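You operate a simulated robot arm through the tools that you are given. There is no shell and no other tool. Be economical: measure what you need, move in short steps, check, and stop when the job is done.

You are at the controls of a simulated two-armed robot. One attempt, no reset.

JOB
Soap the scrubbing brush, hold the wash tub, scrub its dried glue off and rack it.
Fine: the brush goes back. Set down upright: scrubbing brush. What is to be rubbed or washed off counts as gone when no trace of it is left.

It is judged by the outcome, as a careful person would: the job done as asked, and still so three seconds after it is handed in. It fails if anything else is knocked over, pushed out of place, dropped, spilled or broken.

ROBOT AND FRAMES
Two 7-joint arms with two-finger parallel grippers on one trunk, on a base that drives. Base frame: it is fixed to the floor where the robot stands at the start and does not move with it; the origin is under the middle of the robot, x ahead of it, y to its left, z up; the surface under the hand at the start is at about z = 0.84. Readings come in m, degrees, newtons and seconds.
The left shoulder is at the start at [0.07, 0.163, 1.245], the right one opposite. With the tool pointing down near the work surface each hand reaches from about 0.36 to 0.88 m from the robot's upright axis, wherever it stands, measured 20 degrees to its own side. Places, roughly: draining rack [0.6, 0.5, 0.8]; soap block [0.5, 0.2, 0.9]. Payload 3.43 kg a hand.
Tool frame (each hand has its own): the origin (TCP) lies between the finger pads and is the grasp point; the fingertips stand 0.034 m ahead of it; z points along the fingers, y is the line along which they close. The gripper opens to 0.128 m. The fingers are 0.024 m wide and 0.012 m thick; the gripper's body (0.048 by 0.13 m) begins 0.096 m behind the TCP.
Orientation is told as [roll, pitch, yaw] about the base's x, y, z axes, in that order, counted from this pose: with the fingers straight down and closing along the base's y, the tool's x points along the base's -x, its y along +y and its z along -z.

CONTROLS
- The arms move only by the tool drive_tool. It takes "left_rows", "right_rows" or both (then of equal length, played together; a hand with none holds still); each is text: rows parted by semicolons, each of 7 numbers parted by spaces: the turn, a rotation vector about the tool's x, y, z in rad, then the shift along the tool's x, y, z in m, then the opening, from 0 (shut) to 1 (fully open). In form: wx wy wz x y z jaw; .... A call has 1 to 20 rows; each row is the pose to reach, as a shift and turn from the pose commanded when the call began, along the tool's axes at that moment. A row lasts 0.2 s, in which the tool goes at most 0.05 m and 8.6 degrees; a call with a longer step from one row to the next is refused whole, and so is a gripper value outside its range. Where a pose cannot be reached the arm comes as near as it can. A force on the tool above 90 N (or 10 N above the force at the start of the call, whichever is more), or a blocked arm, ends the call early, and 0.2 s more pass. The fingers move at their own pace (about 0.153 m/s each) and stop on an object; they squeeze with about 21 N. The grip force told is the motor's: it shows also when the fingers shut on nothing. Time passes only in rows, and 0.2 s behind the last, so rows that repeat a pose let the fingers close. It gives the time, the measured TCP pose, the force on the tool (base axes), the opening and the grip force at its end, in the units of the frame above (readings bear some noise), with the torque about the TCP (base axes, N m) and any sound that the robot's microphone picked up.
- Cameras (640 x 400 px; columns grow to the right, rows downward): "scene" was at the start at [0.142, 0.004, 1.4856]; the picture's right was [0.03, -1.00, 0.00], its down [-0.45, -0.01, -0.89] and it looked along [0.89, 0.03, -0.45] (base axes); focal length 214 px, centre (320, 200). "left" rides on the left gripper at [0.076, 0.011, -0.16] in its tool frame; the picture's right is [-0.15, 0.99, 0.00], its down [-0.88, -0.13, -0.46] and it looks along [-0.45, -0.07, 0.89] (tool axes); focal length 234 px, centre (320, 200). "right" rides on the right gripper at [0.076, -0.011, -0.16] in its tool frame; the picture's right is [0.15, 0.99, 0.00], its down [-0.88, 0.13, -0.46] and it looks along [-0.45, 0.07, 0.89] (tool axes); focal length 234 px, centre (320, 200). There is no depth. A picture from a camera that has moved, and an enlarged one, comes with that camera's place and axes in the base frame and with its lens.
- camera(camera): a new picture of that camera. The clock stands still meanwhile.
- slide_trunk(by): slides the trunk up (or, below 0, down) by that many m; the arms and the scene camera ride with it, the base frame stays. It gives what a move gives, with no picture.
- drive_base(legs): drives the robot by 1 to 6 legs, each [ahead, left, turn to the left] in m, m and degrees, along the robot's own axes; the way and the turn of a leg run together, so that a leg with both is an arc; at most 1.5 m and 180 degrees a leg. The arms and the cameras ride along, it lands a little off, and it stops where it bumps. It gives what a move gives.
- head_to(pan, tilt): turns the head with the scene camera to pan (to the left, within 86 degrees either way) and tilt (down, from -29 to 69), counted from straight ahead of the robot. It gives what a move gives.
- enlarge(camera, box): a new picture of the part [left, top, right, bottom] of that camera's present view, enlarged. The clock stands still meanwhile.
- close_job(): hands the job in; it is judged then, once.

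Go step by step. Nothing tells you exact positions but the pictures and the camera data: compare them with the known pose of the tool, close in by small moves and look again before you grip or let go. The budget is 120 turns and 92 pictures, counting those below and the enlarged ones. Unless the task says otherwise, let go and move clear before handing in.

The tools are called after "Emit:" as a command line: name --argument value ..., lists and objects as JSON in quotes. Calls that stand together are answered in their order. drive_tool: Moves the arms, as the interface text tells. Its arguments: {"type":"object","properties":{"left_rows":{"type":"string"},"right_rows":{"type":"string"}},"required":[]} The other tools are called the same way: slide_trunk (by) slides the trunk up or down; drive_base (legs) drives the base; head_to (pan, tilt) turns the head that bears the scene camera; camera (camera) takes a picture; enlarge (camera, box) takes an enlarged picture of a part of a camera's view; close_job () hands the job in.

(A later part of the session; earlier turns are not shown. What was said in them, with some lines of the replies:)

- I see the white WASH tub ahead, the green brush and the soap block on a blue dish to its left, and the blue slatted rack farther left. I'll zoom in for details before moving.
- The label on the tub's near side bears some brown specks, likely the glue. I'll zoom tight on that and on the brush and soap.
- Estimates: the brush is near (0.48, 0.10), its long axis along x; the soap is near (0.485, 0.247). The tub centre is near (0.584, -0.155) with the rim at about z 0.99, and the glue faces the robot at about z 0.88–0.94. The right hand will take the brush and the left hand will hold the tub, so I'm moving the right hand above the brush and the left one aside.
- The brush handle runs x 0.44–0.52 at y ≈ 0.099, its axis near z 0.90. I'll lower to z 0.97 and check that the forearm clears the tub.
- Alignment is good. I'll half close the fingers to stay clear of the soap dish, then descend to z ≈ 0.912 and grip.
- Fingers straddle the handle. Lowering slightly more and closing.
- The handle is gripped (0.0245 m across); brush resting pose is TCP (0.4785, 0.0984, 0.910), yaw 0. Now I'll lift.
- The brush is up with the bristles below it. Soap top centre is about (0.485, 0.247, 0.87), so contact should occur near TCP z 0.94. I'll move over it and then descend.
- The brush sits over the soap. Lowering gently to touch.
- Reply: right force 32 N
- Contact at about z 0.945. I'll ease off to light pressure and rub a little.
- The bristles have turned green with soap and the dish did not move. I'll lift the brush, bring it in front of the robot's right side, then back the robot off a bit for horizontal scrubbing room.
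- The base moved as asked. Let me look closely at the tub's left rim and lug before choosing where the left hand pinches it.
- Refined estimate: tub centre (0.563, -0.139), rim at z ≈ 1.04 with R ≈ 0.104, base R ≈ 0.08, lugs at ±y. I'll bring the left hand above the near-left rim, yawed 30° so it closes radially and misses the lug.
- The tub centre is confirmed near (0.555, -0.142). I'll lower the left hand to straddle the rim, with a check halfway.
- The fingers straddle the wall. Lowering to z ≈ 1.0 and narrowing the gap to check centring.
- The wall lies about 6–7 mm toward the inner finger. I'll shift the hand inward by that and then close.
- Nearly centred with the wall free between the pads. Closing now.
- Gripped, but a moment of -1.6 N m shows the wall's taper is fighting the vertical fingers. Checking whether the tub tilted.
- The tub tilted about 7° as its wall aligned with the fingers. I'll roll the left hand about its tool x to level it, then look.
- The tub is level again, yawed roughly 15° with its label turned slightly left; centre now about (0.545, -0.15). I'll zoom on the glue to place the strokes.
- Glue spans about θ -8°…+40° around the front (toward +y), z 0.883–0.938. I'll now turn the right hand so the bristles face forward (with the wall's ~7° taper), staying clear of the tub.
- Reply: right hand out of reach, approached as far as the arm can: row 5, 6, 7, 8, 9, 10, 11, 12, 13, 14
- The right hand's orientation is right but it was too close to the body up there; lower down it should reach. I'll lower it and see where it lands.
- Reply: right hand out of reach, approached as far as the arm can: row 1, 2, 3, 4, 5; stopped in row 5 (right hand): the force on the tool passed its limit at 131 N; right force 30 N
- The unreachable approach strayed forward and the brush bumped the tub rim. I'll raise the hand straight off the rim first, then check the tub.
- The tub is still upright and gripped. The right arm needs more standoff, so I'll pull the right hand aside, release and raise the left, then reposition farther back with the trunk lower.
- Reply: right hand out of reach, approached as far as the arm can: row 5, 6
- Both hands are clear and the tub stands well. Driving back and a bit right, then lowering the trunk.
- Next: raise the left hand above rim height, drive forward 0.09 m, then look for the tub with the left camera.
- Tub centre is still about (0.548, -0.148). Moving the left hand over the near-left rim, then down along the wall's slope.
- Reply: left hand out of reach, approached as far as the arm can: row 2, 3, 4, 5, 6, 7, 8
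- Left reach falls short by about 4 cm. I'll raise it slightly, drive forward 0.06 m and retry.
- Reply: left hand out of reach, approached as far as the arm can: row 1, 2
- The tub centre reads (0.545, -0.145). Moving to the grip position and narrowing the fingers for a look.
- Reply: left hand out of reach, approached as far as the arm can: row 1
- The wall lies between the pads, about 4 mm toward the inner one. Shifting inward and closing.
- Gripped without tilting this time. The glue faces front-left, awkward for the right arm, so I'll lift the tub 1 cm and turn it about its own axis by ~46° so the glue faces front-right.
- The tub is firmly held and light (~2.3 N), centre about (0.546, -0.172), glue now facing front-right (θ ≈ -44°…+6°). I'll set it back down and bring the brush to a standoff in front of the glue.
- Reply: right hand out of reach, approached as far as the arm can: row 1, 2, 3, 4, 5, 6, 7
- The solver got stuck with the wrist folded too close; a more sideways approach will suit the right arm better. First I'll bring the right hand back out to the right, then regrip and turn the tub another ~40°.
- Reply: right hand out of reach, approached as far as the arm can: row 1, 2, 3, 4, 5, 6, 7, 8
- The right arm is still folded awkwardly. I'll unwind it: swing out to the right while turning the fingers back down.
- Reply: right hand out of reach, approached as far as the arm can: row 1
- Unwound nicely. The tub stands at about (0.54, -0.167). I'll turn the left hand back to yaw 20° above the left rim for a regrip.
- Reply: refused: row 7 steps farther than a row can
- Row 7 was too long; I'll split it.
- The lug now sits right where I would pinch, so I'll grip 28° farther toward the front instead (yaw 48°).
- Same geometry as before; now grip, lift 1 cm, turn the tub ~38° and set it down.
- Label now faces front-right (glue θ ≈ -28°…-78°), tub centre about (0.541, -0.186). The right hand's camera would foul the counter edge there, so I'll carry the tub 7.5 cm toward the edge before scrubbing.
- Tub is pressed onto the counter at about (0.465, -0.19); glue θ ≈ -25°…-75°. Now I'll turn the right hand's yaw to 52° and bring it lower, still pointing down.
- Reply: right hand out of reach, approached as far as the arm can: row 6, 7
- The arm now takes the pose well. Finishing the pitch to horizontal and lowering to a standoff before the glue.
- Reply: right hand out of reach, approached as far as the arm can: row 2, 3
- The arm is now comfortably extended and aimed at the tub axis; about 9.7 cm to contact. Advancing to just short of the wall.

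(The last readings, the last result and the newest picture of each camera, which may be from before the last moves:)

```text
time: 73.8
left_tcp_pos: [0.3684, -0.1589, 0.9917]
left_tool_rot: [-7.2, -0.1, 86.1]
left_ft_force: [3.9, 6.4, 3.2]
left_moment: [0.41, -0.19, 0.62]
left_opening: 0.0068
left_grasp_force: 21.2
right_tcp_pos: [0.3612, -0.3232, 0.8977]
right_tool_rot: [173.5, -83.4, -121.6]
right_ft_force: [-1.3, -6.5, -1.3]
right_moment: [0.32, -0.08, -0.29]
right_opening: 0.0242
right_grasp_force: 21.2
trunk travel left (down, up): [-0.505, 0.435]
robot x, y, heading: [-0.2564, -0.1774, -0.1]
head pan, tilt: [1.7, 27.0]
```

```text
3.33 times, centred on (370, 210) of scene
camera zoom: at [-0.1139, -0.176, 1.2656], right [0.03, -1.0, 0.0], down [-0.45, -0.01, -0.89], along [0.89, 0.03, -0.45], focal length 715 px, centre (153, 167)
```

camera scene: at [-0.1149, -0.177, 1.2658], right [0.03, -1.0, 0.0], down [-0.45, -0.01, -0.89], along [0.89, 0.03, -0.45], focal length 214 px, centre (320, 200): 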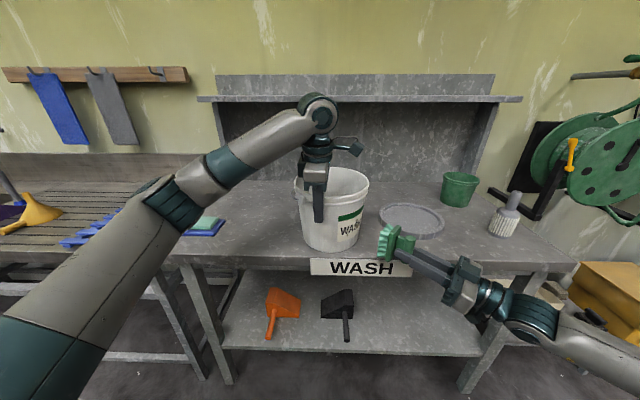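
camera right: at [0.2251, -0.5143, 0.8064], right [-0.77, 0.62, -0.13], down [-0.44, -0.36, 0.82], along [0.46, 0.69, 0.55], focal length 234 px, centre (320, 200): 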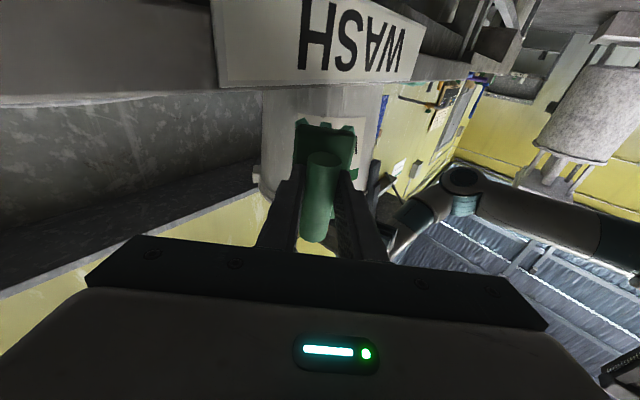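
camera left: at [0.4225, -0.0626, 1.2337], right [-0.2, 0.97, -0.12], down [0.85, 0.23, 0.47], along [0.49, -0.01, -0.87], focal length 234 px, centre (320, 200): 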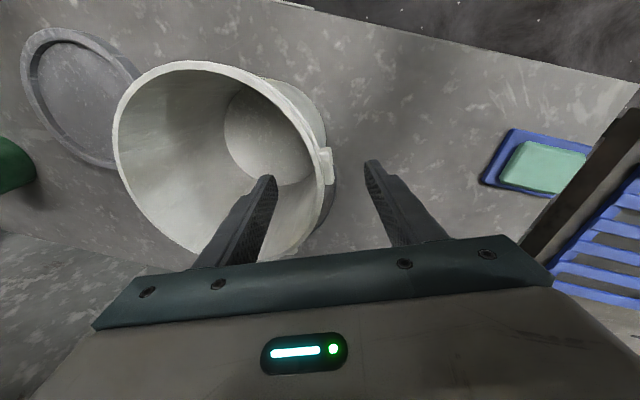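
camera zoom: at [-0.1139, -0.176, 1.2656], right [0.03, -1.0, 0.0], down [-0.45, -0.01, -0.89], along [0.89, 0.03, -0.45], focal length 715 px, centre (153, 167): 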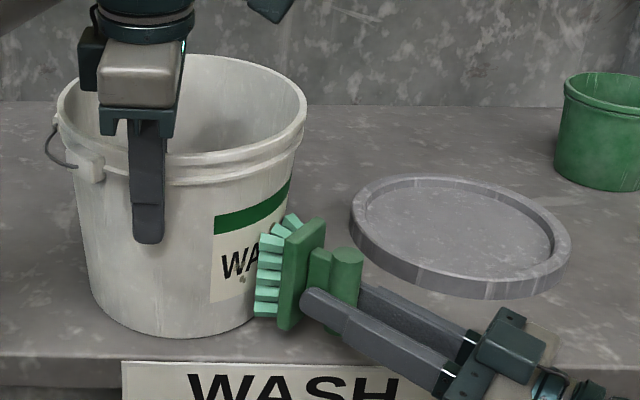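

Touching with ~6.5 N, bristles square over the label. Now a scrubbing sweep around the tub's curve (limiting the right turn so the hand camera stays off the counter edge), then back off and look.

Emit:
drive_tool --right_rows "0 0 0 0.0002 0 0.002 0; -0.139 0.0016 0.017 0.0004 -0.022 0.0035 0; 0 0 0 0.0002 0 0.002 0; 0.139 -0.0016 -0.017 0.0004 0.022 0.0035 0; 0.278 -0.0032 -0.034 0.001 0.0437 0.0081 0; 0.417 -0.0048 -0.051 0.0019 0.0644 0.0156 0; 0.278 -0.0032 -0.034 0.001 0.0437 0.0081 0; 0.139 -0.0016 -0.017 0.0004 0.022 0.0035 0; 0 0 0 0.0002 0 0.002 0; -0.139 0.0016 0.017 0.0004 -0.022 0.0035 0; 0 0 0 0.0002 0 0.002 0; 0 0 0 0 0 -0.02 0; 0 0 0 0 0 -0.06 0; 0 0 0 0 -0.03 -0.09 0; 0 0 0 0 -0.03 -0.09 0"

Emit:
enlarge --camera "scene" --box '[280, 150, 460, 270]'

```text
time: 77.0
left_tcp_pos: [0.3687, -0.1593, 0.9916]
left_tool_rot: [-7.3, 0.0, 85.7]
left_ft_force: [-1.2, -1.2, 2.5]
left_moment: [-0.43, 0.34, -0.1]
left_opening: 0.0053
left_grasp_force: 21.2
right_tcp_pos: [0.3302, -0.4124, 0.8889]
right_tool_rot: [173.5, -83.3, -121.5]
right_ft_force: [0.2, 0.0, -1.0]
right_moment: [-0.03, 0.05, -0.01]
right_opening: 0.0242
right_grasp_force: 20.7
right hand out of reach, approached as far as the arm can: row 6, 10
trunk travel left (down, up): [-0.505, 0.435]
robot x, y, heading: [-0.2551, -0.182, 0.1]
head pan, tilt: [1.7, 27.0]
```

```text
3.33 times, centred on (370, 210) of scene
camera zoom: at [-0.1142, -0.1761, 1.2656], right [0.03, -1.0, 0.0], down [-0.45, -0.01, -0.89], along [0.89, 0.03, -0.45], focal length 715 px, centre (153, 167)
```

zoom: 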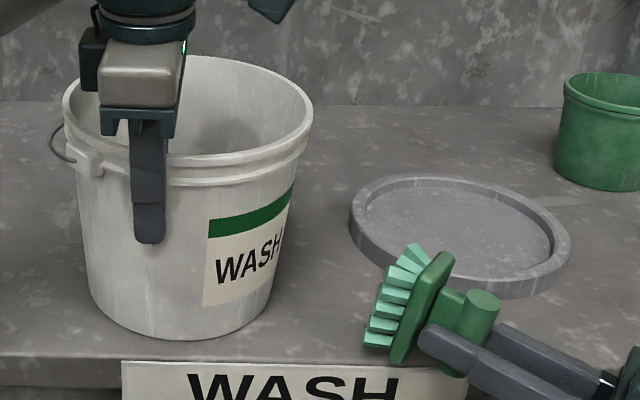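

The visible glue is gone from the label's left part. Zooming in to check for traces, especially at the right edge.

Emit:
enlarge --camera "scene" --box '[330, 200, 378, 245]'

Emit:
camera --camera "right"

```text
8.89 times, centred on (354, 222) of scene
camera zoom: at [-0.1142, -0.1761, 1.2656], right [0.03, -1.0, 0.0], down [-0.45, -0.01, -0.89], along [0.89, 0.03, -0.45], focal length 1906 px, centre (18, 0)
```

zoom: 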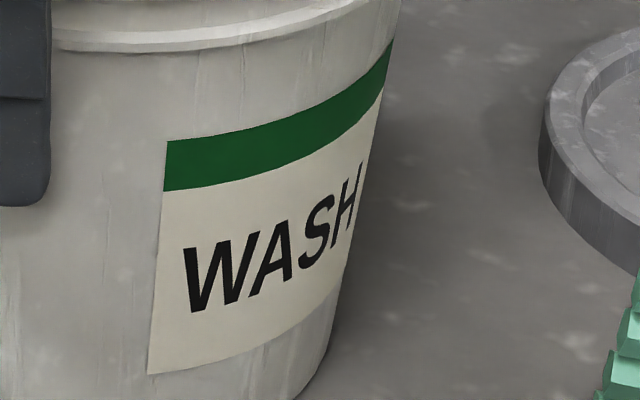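

```text
27 pictures are left
camera right: at [0.2452, -0.5359, 0.7941], right [-0.77, 0.62, -0.13], down [-0.44, -0.36, 0.82], along [0.47, 0.69, 0.55], focal length 234 px, centre (320, 200)
```

right: 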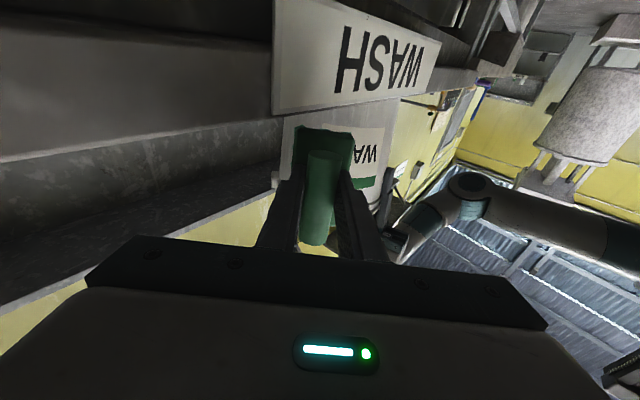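

It looks clean, but the right end of "H" is foreshortened. I'll lift the tub slightly and turn it ~32° back so the whole label faces the camera.

Emit:
drive_tool --left_rows "0 0 0 0 -0.001 -0.008 0; 0 0 0 0 -0.001 -0.012 0; 0 0.0173 0.1385 -0.013 -0.0058 -0.0114 0; 0 0.0346 0.277 -0.0252 -0.0123 -0.0106 0; 0 0.0519 0.4155 -0.0364 -0.0203 -0.0096 0; 0 0.0692 0.554 -0.0463 -0.0299 -0.0084 0; 0 0.0692 0.554 -0.0463 -0.0299 -0.0084 0"

Emit:
enlarge --camera "scene" --box '[300, 170, 390, 245]'

```text
time: 78.6
left_tcp_pos: [0.4018, -0.1168, 1.003]
left_tool_rot: [-7.1, 0.1, 53.9]
left_ft_force: [0.9, -0.1, -1.3]
left_moment: [0.19, 0.17, 0.03]
left_opening: 0.0052
left_grasp_force: 21.2
right_tcp_pos: [0.3297, -0.4109, 0.8881]
right_tool_rot: [173.3, -83.3, -121.3]
right_ft_force: [1.0, -0.4, -1.2]
right_moment: [-0.01, 0.04, -0.04]
right_opening: 0.0243
right_grasp_force: 21.1
trunk travel left (down, up): [-0.505, 0.435]
robot x, y, heading: [-0.2559, -0.1804, -0.2]
head pan, tilt: [1.7, 27.0]
```

```text
5.33 times, centred on (345, 208) of scene
camera zoom: at [-0.1136, -0.1763, 1.2656], right [0.03, -1.0, 0.0], down [-0.45, -0.01, -0.89], along [0.89, 0.03, -0.45], focal length 1144 px, centre (187, 160)
```

zoom: 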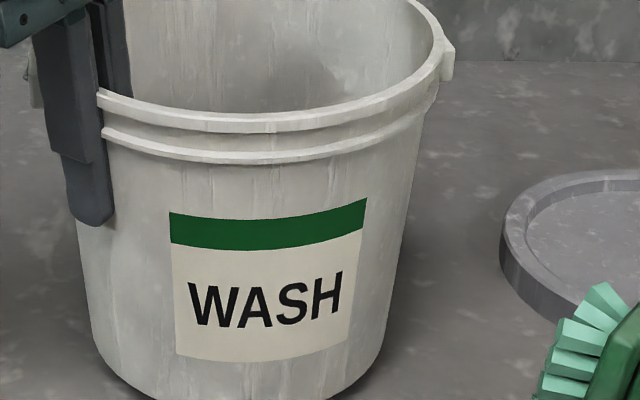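

The label looks clean. One tight zoom to be sure there are no faint traces.

Emit:
enlarge --camera "scene" --box '[322, 196, 356, 222]'

```text
15.38 times, centred on (339, 209) of scene
camera zoom: at [-0.1136, -0.1763, 1.2656], right [0.03, -1.0, 0.0], down [-0.45, -0.01, -0.89], along [0.89, 0.03, -0.45], focal length 3300 px, centre (28, 62)
```

zoom: 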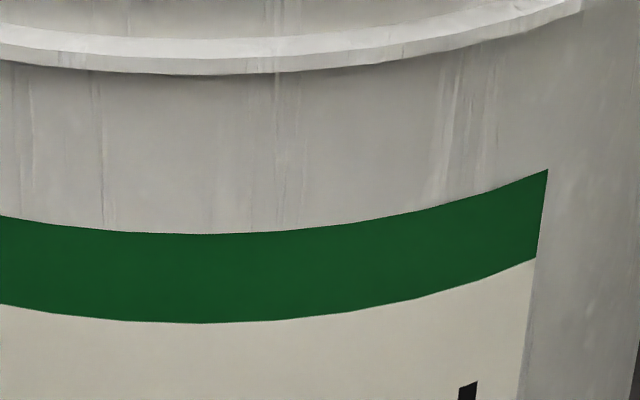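

Emit:
enlarge --camera "scene" --box '[328, 210, 372, 240]'

```text
13.33 times, centred on (350, 225) of scene
camera zoom: at [-0.1136, -0.1763, 1.2656], right [0.03, -1.0, 0.0], down [-0.45, -0.01, -0.89], along [0.89, 0.03, -0.45], focal length 2860 px, centre (-80, -133)
```

zoom: 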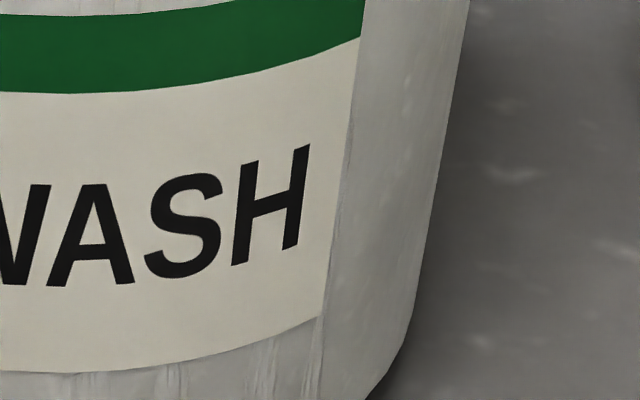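

No trace left. Next, fold the right hand (with brush) back to fingers-down and up, so the tub can be carried to the rack.

Emit:
drive_tool --right_rows "0 0.05 0 -0.03 0 0 0; 0 0.13 0 -0.06 0 0.002 0; 0 0.26 0 -0.08 0 0.003 0; 0 0.39 0 -0.1 0 0.005 0; 0 0.52 0 -0.115 0 0.006 0; 0 0.65 0 -0.13 0 0.008 0; 0 0.78 0 -0.14 0 0.009 0; 0 0.91 0 -0.15 0 0.01 0; 0 1.04 0 -0.16 0 0.012 0; 0 1.17 0 -0.17 0 0.015 0; 0 1.3 0 -0.18 0 0.015 0; 0 1.43 0 -0.19 0 0.015 0; 0 1.56 0 -0.19 0 0.015 0; 0 1.69 0 -0.19 0 0.015 0; 0 1.69 0 -0.19 0 0.015 0"

Emit:
slide_trunk --by 0.22

Emit:
camera --camera "scene"

```text
time: 80.1
left_tcp_pos: [0.3993, -0.1147, 1.0035]
left_tool_rot: [-7.0, -0.1, 53.8]
left_ft_force: [-0.3, 1.5, -1.6]
left_moment: [0.06, 0.14, -0.01]
left_opening: 0.0055
left_grasp_force: 20.9
right_tcp_pos: [0.3214, -0.3601, 0.8332]
right_tool_rot: [22.3, -52.3, 33.0]
right_ft_force: [-0.6, 0.2, -0.8]
right_moment: [-0.07, 0.0, -0.02]
right_opening: 0.0245
right_grasp_force: 21.1
right hand out of reach, approached as far as the arm can: row 3, 4, 5, 6, 7
trunk travel left (down, up): [-0.505, 0.435]
robot x, y, heading: [-0.2567, -0.1811, -0.1]
head pan, tilt: [1.7, 27.0]
stopped in row 7 (right hand): the force on the tool passed its limit at 116 N (the readings are from after the stop); the commanded pose is now the measured one
```

```text
time: 82.4
left_tcp_pos: [0.4009, -0.1175, 1.223]
left_tool_rot: [-7.1, -0.1, 53.8]
left_ft_force: [-0.2, 0.3, -2.0]
left_moment: [0.17, 0.17, -0.03]
left_opening: 0.0052
left_grasp_force: 21.3
right_tcp_pos: [0.3227, -0.3604, 1.0523]
right_tool_rot: [22.2, -52.3, 32.9]
right_ft_force: [0.2, 0.7, -0.1]
right_moment: [-0.02, 0.0, 0.04]
right_opening: 0.0245
right_grasp_force: 21.1
trunk travel left (down, up): [-0.725, 0.215]
robot x, y, heading: [-0.2541, -0.1785, -0.1]
head pan, tilt: [1.7, 27.0]
```

```text
23 pictures are left
camera scene: at [-0.1135, -0.1765, 1.4855], right [0.03, -1.0, 0.0], down [-0.45, -0.01, -0.89], along [0.89, 0.03, -0.45], focal length 214 px, centre (320, 200)
```

scene: 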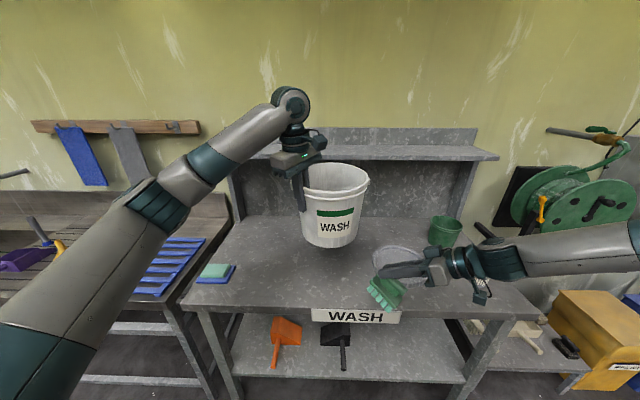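

The brush bumped the counter edge while folding, but it is still gripped; the tub hangs steady. I'll finish turning the right hand down, higher up, then check the brush.

Emit:
drive_tool --right_rows "0 0 0 -0.03 0 -0.02 0; 0.045 0.113 0.022 -0.05 -0.01 -0.04 0; 0.09 0.225 0.044 -0.06 -0.02 -0.06 0; 0.135 0.338 0.066 -0.0745 -0.0364 -0.0873 0; 0.18 0.45 0.088 -0.0745 -0.0364 -0.0873 0; 0.225 0.563 0.11 -0.0745 -0.0364 -0.0873 0; 0.27 0.676 0.132 -0.0745 -0.0364 -0.0873 0; 0.315 0.788 0.155 -0.0745 -0.0364 -0.0873 0; 0.36 0.901 0.1766 -0.0745 -0.0364 -0.0873 0; 0.36 0.901 0.1766 -0.0745 -0.0364 -0.0873 0"

Emit:
camera --camera "right"

Emit:
camera --camera "scene"

```text
time: 84.6
left_tcp_pos: [0.4006, -0.1172, 1.2243]
left_tool_rot: [-7.2, 0.0, 53.8]
left_ft_force: [-0.2, -0.1, -1.9]
left_moment: [0.2, 0.14, -0.03]
left_opening: 0.0051
left_grasp_force: 21.0
right_tcp_pos: [0.3517, -0.4211, 1.1518]
right_tool_rot: [0.0, 0.1, 32.8]
right_ft_force: [-0.2, -1.0, -0.7]
right_moment: [0.03, -0.04, -0.05]
right_opening: 0.0245
right_grasp_force: 20.8
right hand out of reach, approached as far as the arm can: row 1, 2, 3
trunk travel left (down, up): [-0.725, 0.215]
robot x, y, heading: [-0.2539, -0.18, -0.1]
head pan, tilt: [1.7, 27.0]
```

```text
22 pictures are left
camera right: at [0.2946, -0.4727, 1.3113], right [-0.66, 0.75, 0.0], down [0.67, 0.59, 0.46], along [0.34, 0.3, -0.89], focal length 234 px, centre (320, 200)
```

right: 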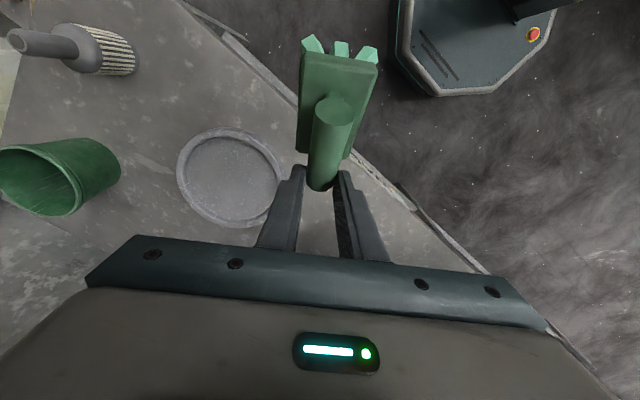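

```text
21 pictures are left
camera scene: at [-0.1143, -0.1772, 1.4856], right [0.03, -1.0, 0.0], down [-0.45, -0.01, -0.89], along [0.89, 0.03, -0.45], focal length 214 px, centre (320, 200)
```

scene: 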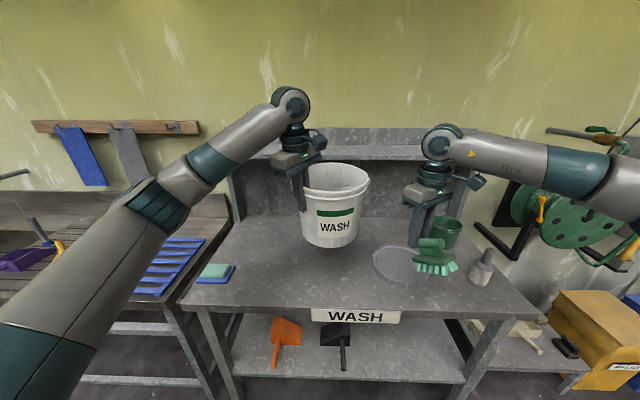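

The brush has slid and tilted some in the fingers. Zooming to judge the tilt.

Emit:
enlarge --camera "scene" --box '[380, 190, 500, 290]'

```text
4.00 times, centred on (440, 240) of scene
camera zoom: at [-0.1143, -0.1772, 1.4856], right [0.03, -1.0, 0.0], down [-0.45, -0.01, -0.89], along [0.89, 0.03, -0.45], focal length 858 px, centre (-160, 40)
```

zoom: 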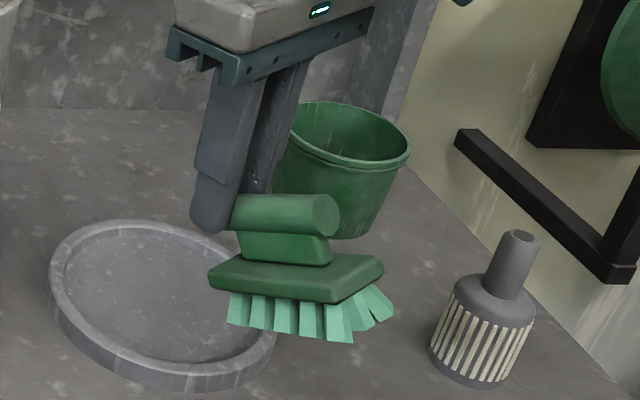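

The brush is tilted ~20° near-end up in the grip; I'll compensate by pitching the hand when placing it. First the rack: driving left with the tub held high.

Emit:
drive_base --legs '[[0, 0.6, 0], [0.1, 0, 0]]'

Emit:
camera --camera "scene"

```text
time: 88.8
left_tcp_pos: [0.4963, 0.49, 1.2239]
left_tool_rot: [-7.2, -0.1, 53.9]
left_ft_force: [0.9, 0.4, -2.6]
left_moment: [0.16, 0.14, -0.03]
left_opening: 0.0054
left_grasp_force: 21.0
right_tcp_pos: [0.4487, 0.185, 1.1522]
right_tool_rot: [-0.1, 0.0, 33.0]
right_ft_force: [-0.3, -0.2, -0.6]
right_moment: [0.01, -0.08, 0.02]
right_opening: 0.0246
right_grasp_force: 21.0
trunk travel left (down, up): [-0.725, 0.215]
robot x, y, heading: [-0.1615, 0.4257, -0.3]
head pan, tilt: [1.7, 27.0]
```

```text
19 pictures are left
camera scene: at [-0.0178, 0.4301, 1.4858], right [0.03, -1.0, 0.0], down [-0.45, -0.01, -0.89], along [0.89, 0.03, -0.45], focal length 214 px, centre (320, 200)
```

scene: 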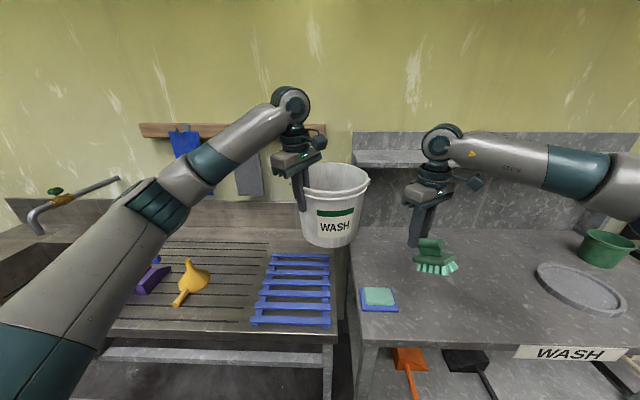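

Rack centre is about (0.574, 0.544); the tub hangs 0.127 m short in y. Moving left over the rack and down most of the way.

Emit:
drive_tool --left_rows "0 0 0 -0.035 0.024 -0.003 0; 0 0 0 -0.07 0.048 -0.006 0; 0 0 0 -0.1044 0.0718 -0.0091 0; 0 0 0 -0.1044 0.0768 0.031 0; 0 0 0 -0.1044 0.0818 0.071 0; 0 0 0 -0.1044 0.0868 0.111 0; 0 0 0 -0.1044 0.0918 0.15 0; 0 0 0 -0.1044 0.0956 0.1794 0; 0 0 0 -0.1044 0.0956 0.1794 0"

Emit:
enlarge --camera "scene" --box '[200, 170, 380, 340]'

```text
time: 90.8
left_tcp_pos: [0.5007, 0.6163, 1.0333]
left_tool_rot: [-7.1, -0.1, 53.8]
left_ft_force: [0.1, 0.4, -1.6]
left_moment: [0.16, 0.17, 0.0]
left_opening: 0.0051
left_grasp_force: 21.4
right_tcp_pos: [0.4485, 0.186, 1.1522]
right_tool_rot: [0.1, 0.0, 33.0]
right_ft_force: [0.5, -0.2, -1.1]
right_moment: [0.03, -0.06, 0.01]
right_opening: 0.0244
right_grasp_force: 20.9
trunk travel left (down, up): [-0.725, 0.215]
robot x, y, heading: [-0.1597, 0.4269, -0.1]
head pan, tilt: [1.7, 27.0]
```

```text
2.35 times, centred on (290, 255) of scene
camera zoom: at [-0.0172, 0.4296, 1.4856], right [0.03, -1.0, 0.0], down [-0.45, -0.01, -0.89], along [0.89, 0.03, -0.45], focal length 505 px, centre (391, 71)
```

zoom: 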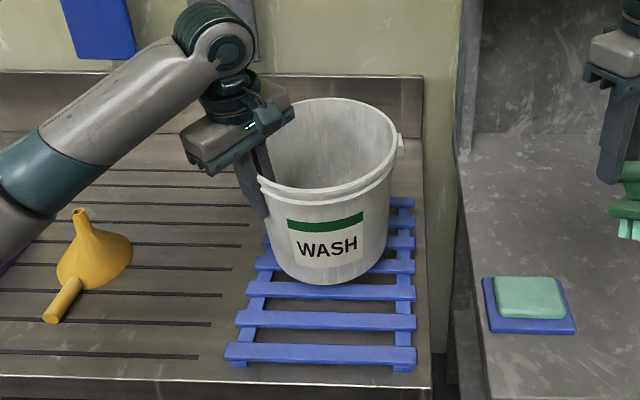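

Well placed over the slats. Lowering gently until contact.

Emit:
drive_tool --left_rows "0 0 0 0 0.0025 0.02 0; 0 0 0 0 0.004 0.032 0; 0 0 0 0 0.005 0.04 0; 0 0 0 0 0.0055 0.044 0; 0 0 0 0 0.0055 0.044 0"

```text
time: 92.0
left_tcp_pos: [0.5006, 0.6177, 0.9919]
left_tool_rot: [-7.3, -0.1, 53.9]
left_ft_force: [1.8, 3.9, 16.3]
left_moment: [-0.2, 0.2, 0.03]
left_opening: 0.0054
left_grasp_force: 20.4
right_tcp_pos: [0.4482, 0.1862, 1.1521]
right_tool_rot: [-0.1, -0.1, 33.0]
right_ft_force: [0.3, -0.6, -1.2]
right_moment: [0.02, -0.01, 0.02]
right_opening: 0.0242
right_grasp_force: 20.7
trunk travel left (down, up): [-0.725, 0.215]
robot x, y, heading: [-0.1557, 0.4256, -0.2]
head pan, tilt: [1.7, 27.0]
```

Contact at z ≈ 0.992. Easing 2 mm and checking it sits flat before release.

Emit:
drive_tool --left_rows "0 0 0 0 0 -0.002 0; 0 0 0 0 0 -0.002 0"

Emit:
enlarge --camera "scene" --box '[220, 190, 370, 340]'

```text
time: 92.6
left_tcp_pos: [0.5007, 0.6168, 0.9914]
left_tool_rot: [-7.2, 0.0, 53.8]
left_ft_force: [3.5, 3.0, 10.1]
left_moment: [-0.1, -0.09, 0.12]
left_opening: 0.0053
left_grasp_force: 21.0
right_tcp_pos: [0.447, 0.1857, 1.1521]
right_tool_rot: [0.2, 0.0, 33.0]
right_ft_force: [-0.9, -0.4, -0.4]
right_moment: [0.0, -0.03, -0.02]
right_opening: 0.0242
right_grasp_force: 20.5
trunk travel left (down, up): [-0.725, 0.215]
robot x, y, heading: [-0.1588, 0.4259, 0.2]
head pan, tilt: [1.7, 27.0]
```

```text
2.67 times, centred on (295, 265) of scene
camera zoom: at [-0.018, 0.4299, 1.4856], right [0.03, -1.0, 0.0], down [-0.45, -0.01, -0.89], along [0.89, 0.03, -0.45], focal length 572 px, centre (387, 27)
```

zoom: 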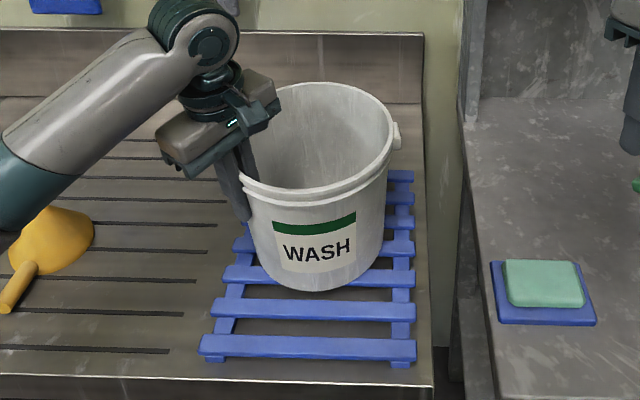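

Sitting flat within the rack. Releasing and withdrawing the left hand upward.

Emit:
drive_tool --left_rows "0 0 0 0 0 0 0.05; 0 0 0 0 0 0 0.15; 0 0 0 0 0.002 0 0.3; 0 0 0 0 0.004 0 0.5; 0 0 0 0 0.004 0 0.5; 0 0 0 0 0.004 -0.03 0.5; 0 0 0 0 0.004 -0.07 0.5; 0 0 0 0 0.004 -0.11 0.5; 0 0 0 0 0.004 -0.15 0.5; 0 0 0 0 0.004 -0.19 0.5; 0 0 0 0 0.004 -0.23 0.5; 0 0 0 0 0.004 -0.25 0.5"

Emit:
camera --camera "scene"

```text
time: 95.2
left_tcp_pos: [0.4744, 0.6349, 1.2394]
left_tool_rot: [-7.1, -0.1, 53.8]
left_ft_force: [-0.2, 0.9, -0.4]
left_moment: [-0.01, -0.03, 0.0]
left_opening: 0.0641
left_grasp_force: 0.1
right_tcp_pos: [0.4489, 0.1852, 1.1533]
right_tool_rot: [0.0, 0.0, 33.0]
right_ft_force: [0.1, -0.4, 0.1]
right_moment: [0.04, -0.03, 0.0]
right_opening: 0.0241
right_grasp_force: 21.1
trunk travel left (down, up): [-0.725, 0.215]
robot x, y, heading: [-0.1646, 0.4287, -0.2]
head pan, tilt: [1.7, 27.0]
```

```text
16 pictures are left
camera scene: at [-0.0175, 0.4297, 1.4856], right [0.03, -1.0, 0.0], down [-0.45, -0.01, -0.89], along [0.89, 0.03, -0.45], focal length 214 px, centre (320, 200)
```

scene: 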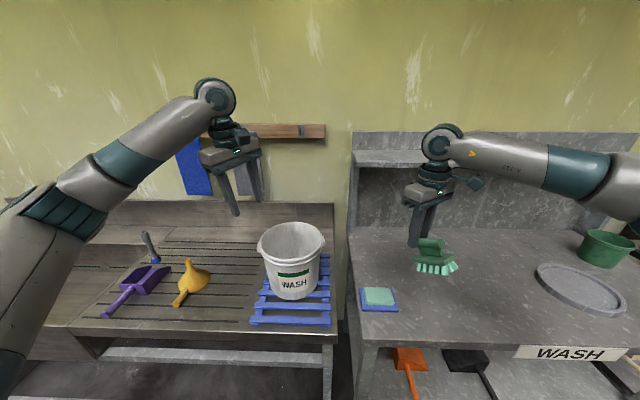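

Tub is racked and stable. Now the brush: yaw the right hand back to 0, pitch ~20° to level the brush, and move over its original spot.

Emit:
drive_tool --right_rows "0.0167 -0.0565 0.095 -0.001 -0.018 0.015 0; 0.0335 -0.113 0.19 -0.003 -0.036 0.03 0; 0.05 -0.17 0.285 -0.004 -0.054 0.045 0; 0.067 -0.226 0.38 -0.006 -0.072 0.06 0; 0.0837 -0.283 0.475 -0.007 -0.09 0.075 0; 0.1004 -0.3392 0.5697 -0.0086 -0.108 0.09 0; 0.1004 -0.3392 0.5697 -0.0086 -0.108 0.09 0"

Emit:
enlarge --camera "scene" --box '[370, 200, 530, 320]'

Emit:
camera --camera "right"

```text
time: 96.8
left_tcp_pos: [0.4754, 0.6366, 1.2382]
left_tool_rot: [-7.1, -0.1, 53.8]
left_ft_force: [-0.7, -0.2, -0.4]
left_moment: [0.01, -0.01, 0.01]
left_opening: 0.0642
left_grasp_force: 0.0
right_tcp_pos: [0.515, 0.0996, 1.0624]
right_tool_rot: [0.1, -20.0, -0.1]
right_ft_force: [-0.3, 0.7, -1.0]
right_moment: [-0.02, -0.04, -0.02]
right_opening: 0.0244
right_grasp_force: 20.9
trunk travel left (down, up): [-0.725, 0.215]
robot x, y, heading: [-0.1622, 0.426, 0.1]
head pan, tilt: [1.7, 27.0]
```

```text
3.33 times, centred on (450, 260) of scene
camera zoom: at [-0.0173, 0.4301, 1.4856], right [0.03, -1.0, 0.0], down [-0.45, -0.01, -0.89], along [0.89, 0.03, -0.45], focal length 715 px, centre (-113, 0)
```

zoom: 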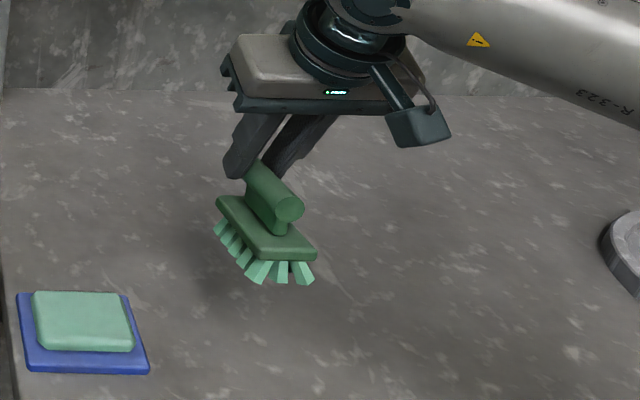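

```text
14 pictures are left
camera right: at [0.3897, 0.088, 1.1854], right [-0.14, 0.99, -0.05], down [0.67, 0.13, 0.73], along [0.73, 0.07, -0.68], focal length 234 px, centre (320, 200)
```

right: 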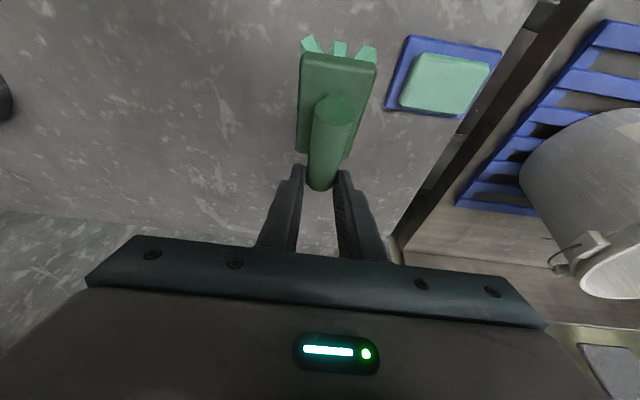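

The brush is still ~10° near-end up. Pitching another 11° and lowering toward the original spot (handle near end should land at x ≈ 0.441).

Emit:
drive_tool --right_rows "0 -0.06 0 0.014 0 0.016 0; 0 -0.12 0 0.028 0 0.032 0; 0 -0.19 0 0.0431 -0.001 0.0482 0; 0 -0.19 0 0.0431 -0.001 0.0482 0"

Emit:
enlarge --camera "scene" --box '[380, 220, 500, 320]'

```text
time: 97.8
left_tcp_pos: [0.4747, 0.6361, 1.2378]
left_tool_rot: [-7.1, -0.2, 53.8]
left_ft_force: [0.1, -0.1, -0.4]
left_moment: [-0.03, -0.01, -0.01]
left_opening: 0.064
left_grasp_force: 0.1
right_tcp_pos: [0.4913, 0.0971, 1.0024]
right_tool_rot: [0.1, -30.9, 0.0]
right_ft_force: [0.4, -0.5, -1.5]
right_moment: [-0.01, -0.04, 0.01]
right_opening: 0.0241
right_grasp_force: 20.8
trunk travel left (down, up): [-0.725, 0.215]
robot x, y, heading: [-0.1567, 0.4268, -0.2]
head pan, tilt: [1.7, 27.0]
```

```text
4.00 times, centred on (440, 270) of scene
camera zoom: at [-0.017, 0.43, 1.4856], right [0.03, -1.0, 0.0], down [-0.45, -0.01, -0.89], along [0.89, 0.03, -0.45], focal length 858 px, centre (-160, -80)
```

zoom: 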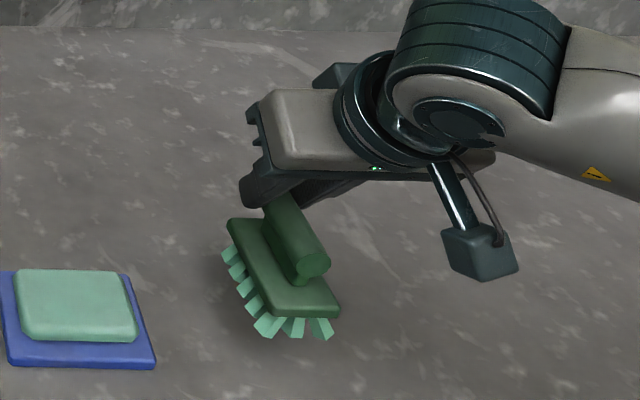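

The brush is level within ~2°, needing about 6.5 cm down and ~7 mm forward. Descending with small last steps.

Emit:
drive_tool --right_rows "0 0 0 0.004 0.001 0.021 0; 0 0 0 0.015 0.001 0.038 0; 0 0 0 0.0223 0.001 0.0507 0; 0 0 0 0.0249 0.001 0.055 0; 0 0 0 0.0269 0.001 0.0584 0; 0 0 0 0.0269 0.001 0.0584 0"

Emit:
enlarge --camera "scene" --box '[380, 220, 500, 320]'

```text
time: 99.2
left_tcp_pos: [0.4753, 0.6359, 1.2388]
left_tool_rot: [-7.2, 0.0, 53.8]
left_ft_force: [0.6, -0.9, 0.1]
left_moment: [-0.03, 0.01, 0.0]
left_opening: 0.0641
left_grasp_force: 0.1
right_tcp_pos: [0.4988, 0.0997, 0.938]
right_tool_rot: [0.1, -30.9, 0.0]
right_ft_force: [1.0, 0.6, -0.6]
right_moment: [0.02, -0.07, 0.03]
right_opening: 0.0241
right_grasp_force: 21.6
trunk travel left (down, up): [-0.725, 0.215]
robot x, y, heading: [-0.16, 0.4241, 0.0]
head pan, tilt: [1.7, 27.0]
```

```text
4.00 times, centred on (440, 270) of scene
camera zoom: at [-0.0172, 0.4297, 1.4856], right [0.03, -1.0, 0.0], down [-0.45, -0.01, -0.89], along [0.89, 0.03, -0.45], focal length 858 px, centre (-160, -80)
```

zoom: 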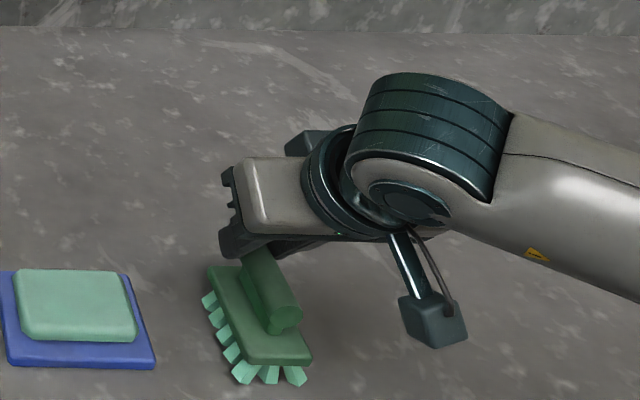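

Not touching yet. A few more millimetres.

Emit:
drive_tool --right_rows "0 0 0 0.001 0 0.0017 0; 0 0 0 0.002 0 0.0034 0; 0 0 0 0.0026 0 0.0043 0; 0 0 0 0.0026 0 0.0043 0"

```text
time: 100.2
left_tcp_pos: [0.4755, 0.6354, 1.2384]
left_tool_rot: [-7.1, 0.0, 53.9]
left_ft_force: [-0.5, 0.4, -0.7]
left_moment: [0.0, -0.04, -0.02]
left_opening: 0.0639
left_grasp_force: 0.0
right_tcp_pos: [0.4967, 0.0985, 0.9331]
right_tool_rot: [0.1, -31.0, 0.0]
right_ft_force: [0.5, -1.2, 0.9]
right_moment: [-0.02, -0.07, -0.03]
right_opening: 0.0244
right_grasp_force: 20.8
trunk travel left (down, up): [-0.725, 0.215]
robot x, y, heading: [-0.1628, 0.4255, -0.1]
head pan, tilt: [1.7, 27.0]
```

Emit:
drive_tool --right_rows "0 0 0 0.001 0 0.0017 0; 0 0 0 0.002 0 0.0034 0; 0 0 0 0.0026 0 0.0043 0; 0 0 0 0.0026 0 0.0043 0"

Emit:
enlarge --camera "scene" --box '[380, 240, 500, 340]'

```text
time: 101.2
left_tcp_pos: [0.4728, 0.6373, 1.2387]
left_tool_rot: [-7.2, -0.1, 53.8]
left_ft_force: [-0.2, 0.2, -0.3]
left_moment: [-0.01, -0.01, 0.03]
left_opening: 0.0641
left_grasp_force: 0.0
right_tcp_pos: [0.4965, 0.0998, 0.931]
right_tool_rot: [0.0, -31.1, -0.1]
right_ft_force: [-2.0, -3.0, 15.8]
right_moment: [-0.1, -0.29, -0.08]
right_opening: 0.0247
right_grasp_force: 20.5
trunk travel left (down, up): [-0.725, 0.215]
robot x, y, heading: [-0.1582, 0.426, -0.1]
head pan, tilt: [1.7, 27.0]
```

```text
4.00 times, centred on (440, 290) of scene
camera zoom: at [-0.0197, 0.4302, 1.4859], right [0.03, -1.0, 0.0], down [-0.45, -0.01, -0.89], along [0.89, 0.03, -0.45], focal length 858 px, centre (-160, -160)
```

zoom: 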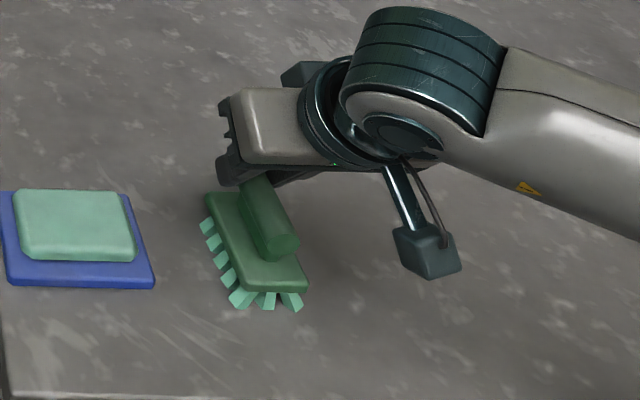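

Contact, and it stands level; it is ~8 mm nearer than originally. I'll lift 4 mm, shift forward 8 mm and set down lightly.

Emit:
drive_tool --right_rows "0 0 0 -0.0021 0 -0.0034 0; 0 0 0 -0.004 0 -0.006 0; 0 0 0 -0.0075 -0.001 -0.004 0; 0 0 0 -0.0109 -0.001 -0.0021 0; 0 0 0 -0.009 -0.001 0.001 0; 0 0 0 -0.0076 -0.001 0.0028 0; 0 0 0 -0.0076 -0.001 0.0028 0"

```text
time: 102.8
left_tcp_pos: [0.4751, 0.6369, 1.2383]
left_tool_rot: [-7.1, -0.1, 53.9]
left_ft_force: [0.4, 0.1, 0.5]
left_moment: [-0.03, 0.02, 0.0]
left_opening: 0.0641
left_grasp_force: 0.0
right_tcp_pos: [0.5053, 0.0959, 0.9297]
right_tool_rot: [0.0, -30.9, 0.0]
right_ft_force: [0.1, 0.6, 0.0]
right_moment: [0.03, -0.04, 0.01]
right_opening: 0.0244
right_grasp_force: 21.5
trunk travel left (down, up): [-0.725, 0.215]
robot x, y, heading: [-0.1589, 0.4259, -0.1]
head pan, tilt: [1.7, 27.0]
```

Nearly touching; lower 2 mm, open, and retreat upward.

Emit:
drive_tool --right_rows "0 0 0 0.001 0 0.0017 0; 0 0 0 0.001 0 0.0017 0; 0 0 0 0.001 0 0.0017 0.3; 0 0 0 0.001 0 0.0017 0.5; 0 0 0 0.001 0 0.0017 0.5; 0 0 0 -0.012 0 -0.017 0.5; 0 0 0 -0.03 0 -0.05 0.5; 0 0 0 -0.05 0 -0.09 0.5; 0 0 0 -0.07 0 -0.13 0.5; 0 0 0 -0.09 0 -0.17 0.5; 0 0 0 -0.09 0 -0.17 0.5"

Emit:
camera --camera "scene"

Emit:
enlarge --camera "scene" --box '[350, 240, 500, 340]'

```text
time: 105.2
left_tcp_pos: [0.4753, 0.6357, 1.2387]
left_tool_rot: [-7.0, 0.0, 53.9]
left_ft_force: [0.0, 0.3, -0.3]
left_moment: [-0.01, -0.02, 0.02]
left_opening: 0.0639
left_grasp_force: 0.1
right_tcp_pos: [0.4964, 0.098, 1.1228]
right_tool_rot: [0.1, -30.9, 0.0]
right_ft_force: [0.0, 0.2, -0.5]
right_moment: [0.01, 0.03, 0.01]
right_opening: 0.0641
right_grasp_force: 0.1
trunk travel left (down, up): [-0.725, 0.215]
robot x, y, heading: [-0.1619, 0.4232, -0.2]
head pan, tilt: [1.7, 27.0]
```

```text
10 pictures are left
camera scene: at [-0.0169, 0.4293, 1.4856], right [0.03, -1.0, 0.0], down [-0.45, -0.01, -0.89], along [0.89, 0.03, -0.45], focal length 214 px, centre (320, 200)
```

scene: 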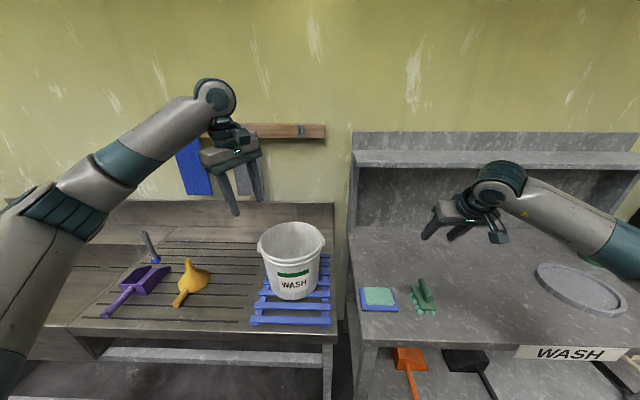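

```text
4.00 times, centred on (425, 290) of scene
camera zoom: at [-0.0169, 0.4293, 1.4856], right [0.03, -1.0, 0.0], down [-0.45, -0.01, -0.89], along [0.89, 0.03, -0.45], focal length 858 px, centre (-100, -160)
```

zoom: 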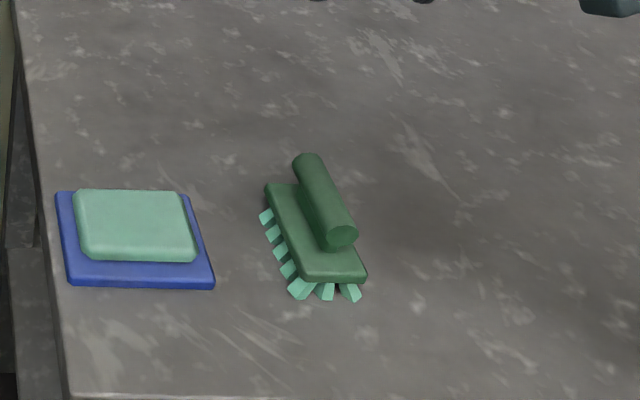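

The brush stands upright in its old place and the tub is on the rack. A last look with the left hand's camera at the tub's other side.

Emit:
camera --camera "left"

Emit:
enlarge --camera "scene" --box '[240, 210, 345, 330]'

```text
8 pictures are left
camera left: at [0.404, 0.5924, 1.3944], right [-0.71, 0.7, -0.12], down [0.58, 0.67, 0.47], along [0.41, 0.26, -0.87], focal length 234 px, centre (320, 200)
```

left: 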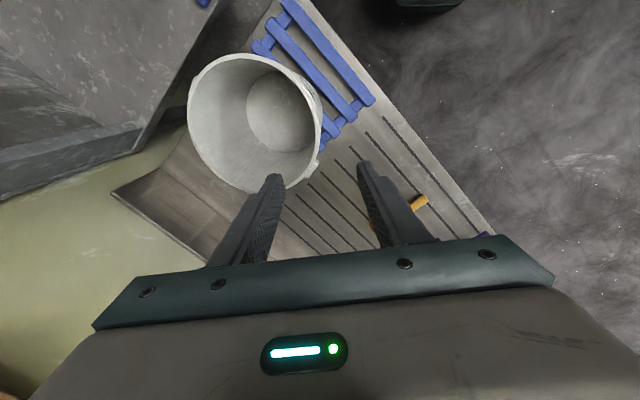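

```text
3.33 times, centred on (292, 270) of scene
camera zoom: at [-0.0169, 0.4293, 1.4856], right [0.03, -1.0, 0.0], down [-0.45, -0.01, -0.89], along [0.89, 0.03, -0.45], focal length 715 px, centre (412, -33)
```

zoom: 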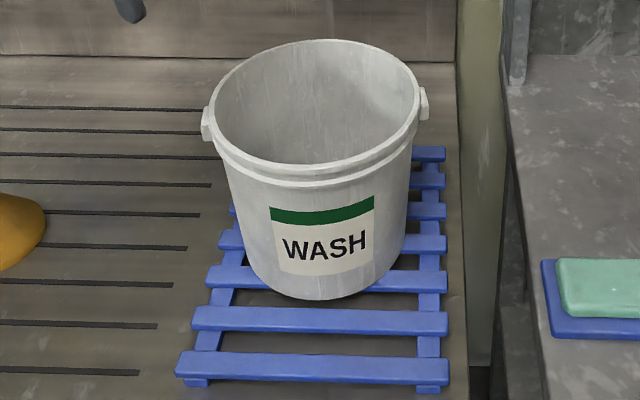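

The tub stands clean and level on the rack, the brush is upright in its place, and both hands are clear. Handing in.

Emit:
close_job

```text
The job is handed in.
```

The wash tub is scrubbed and stands upright on the draining rack. I saw no glue left on its label in close-up, though I never saw the outside of its far side. The soaped brush stands upright within about a centimetre of where it started.

Twice a bad arm pose knocked the brush, once against the tub's rim and once against what looks like the counter edge. It stayed in the grip, and nothing looked disturbed in the final pictures.
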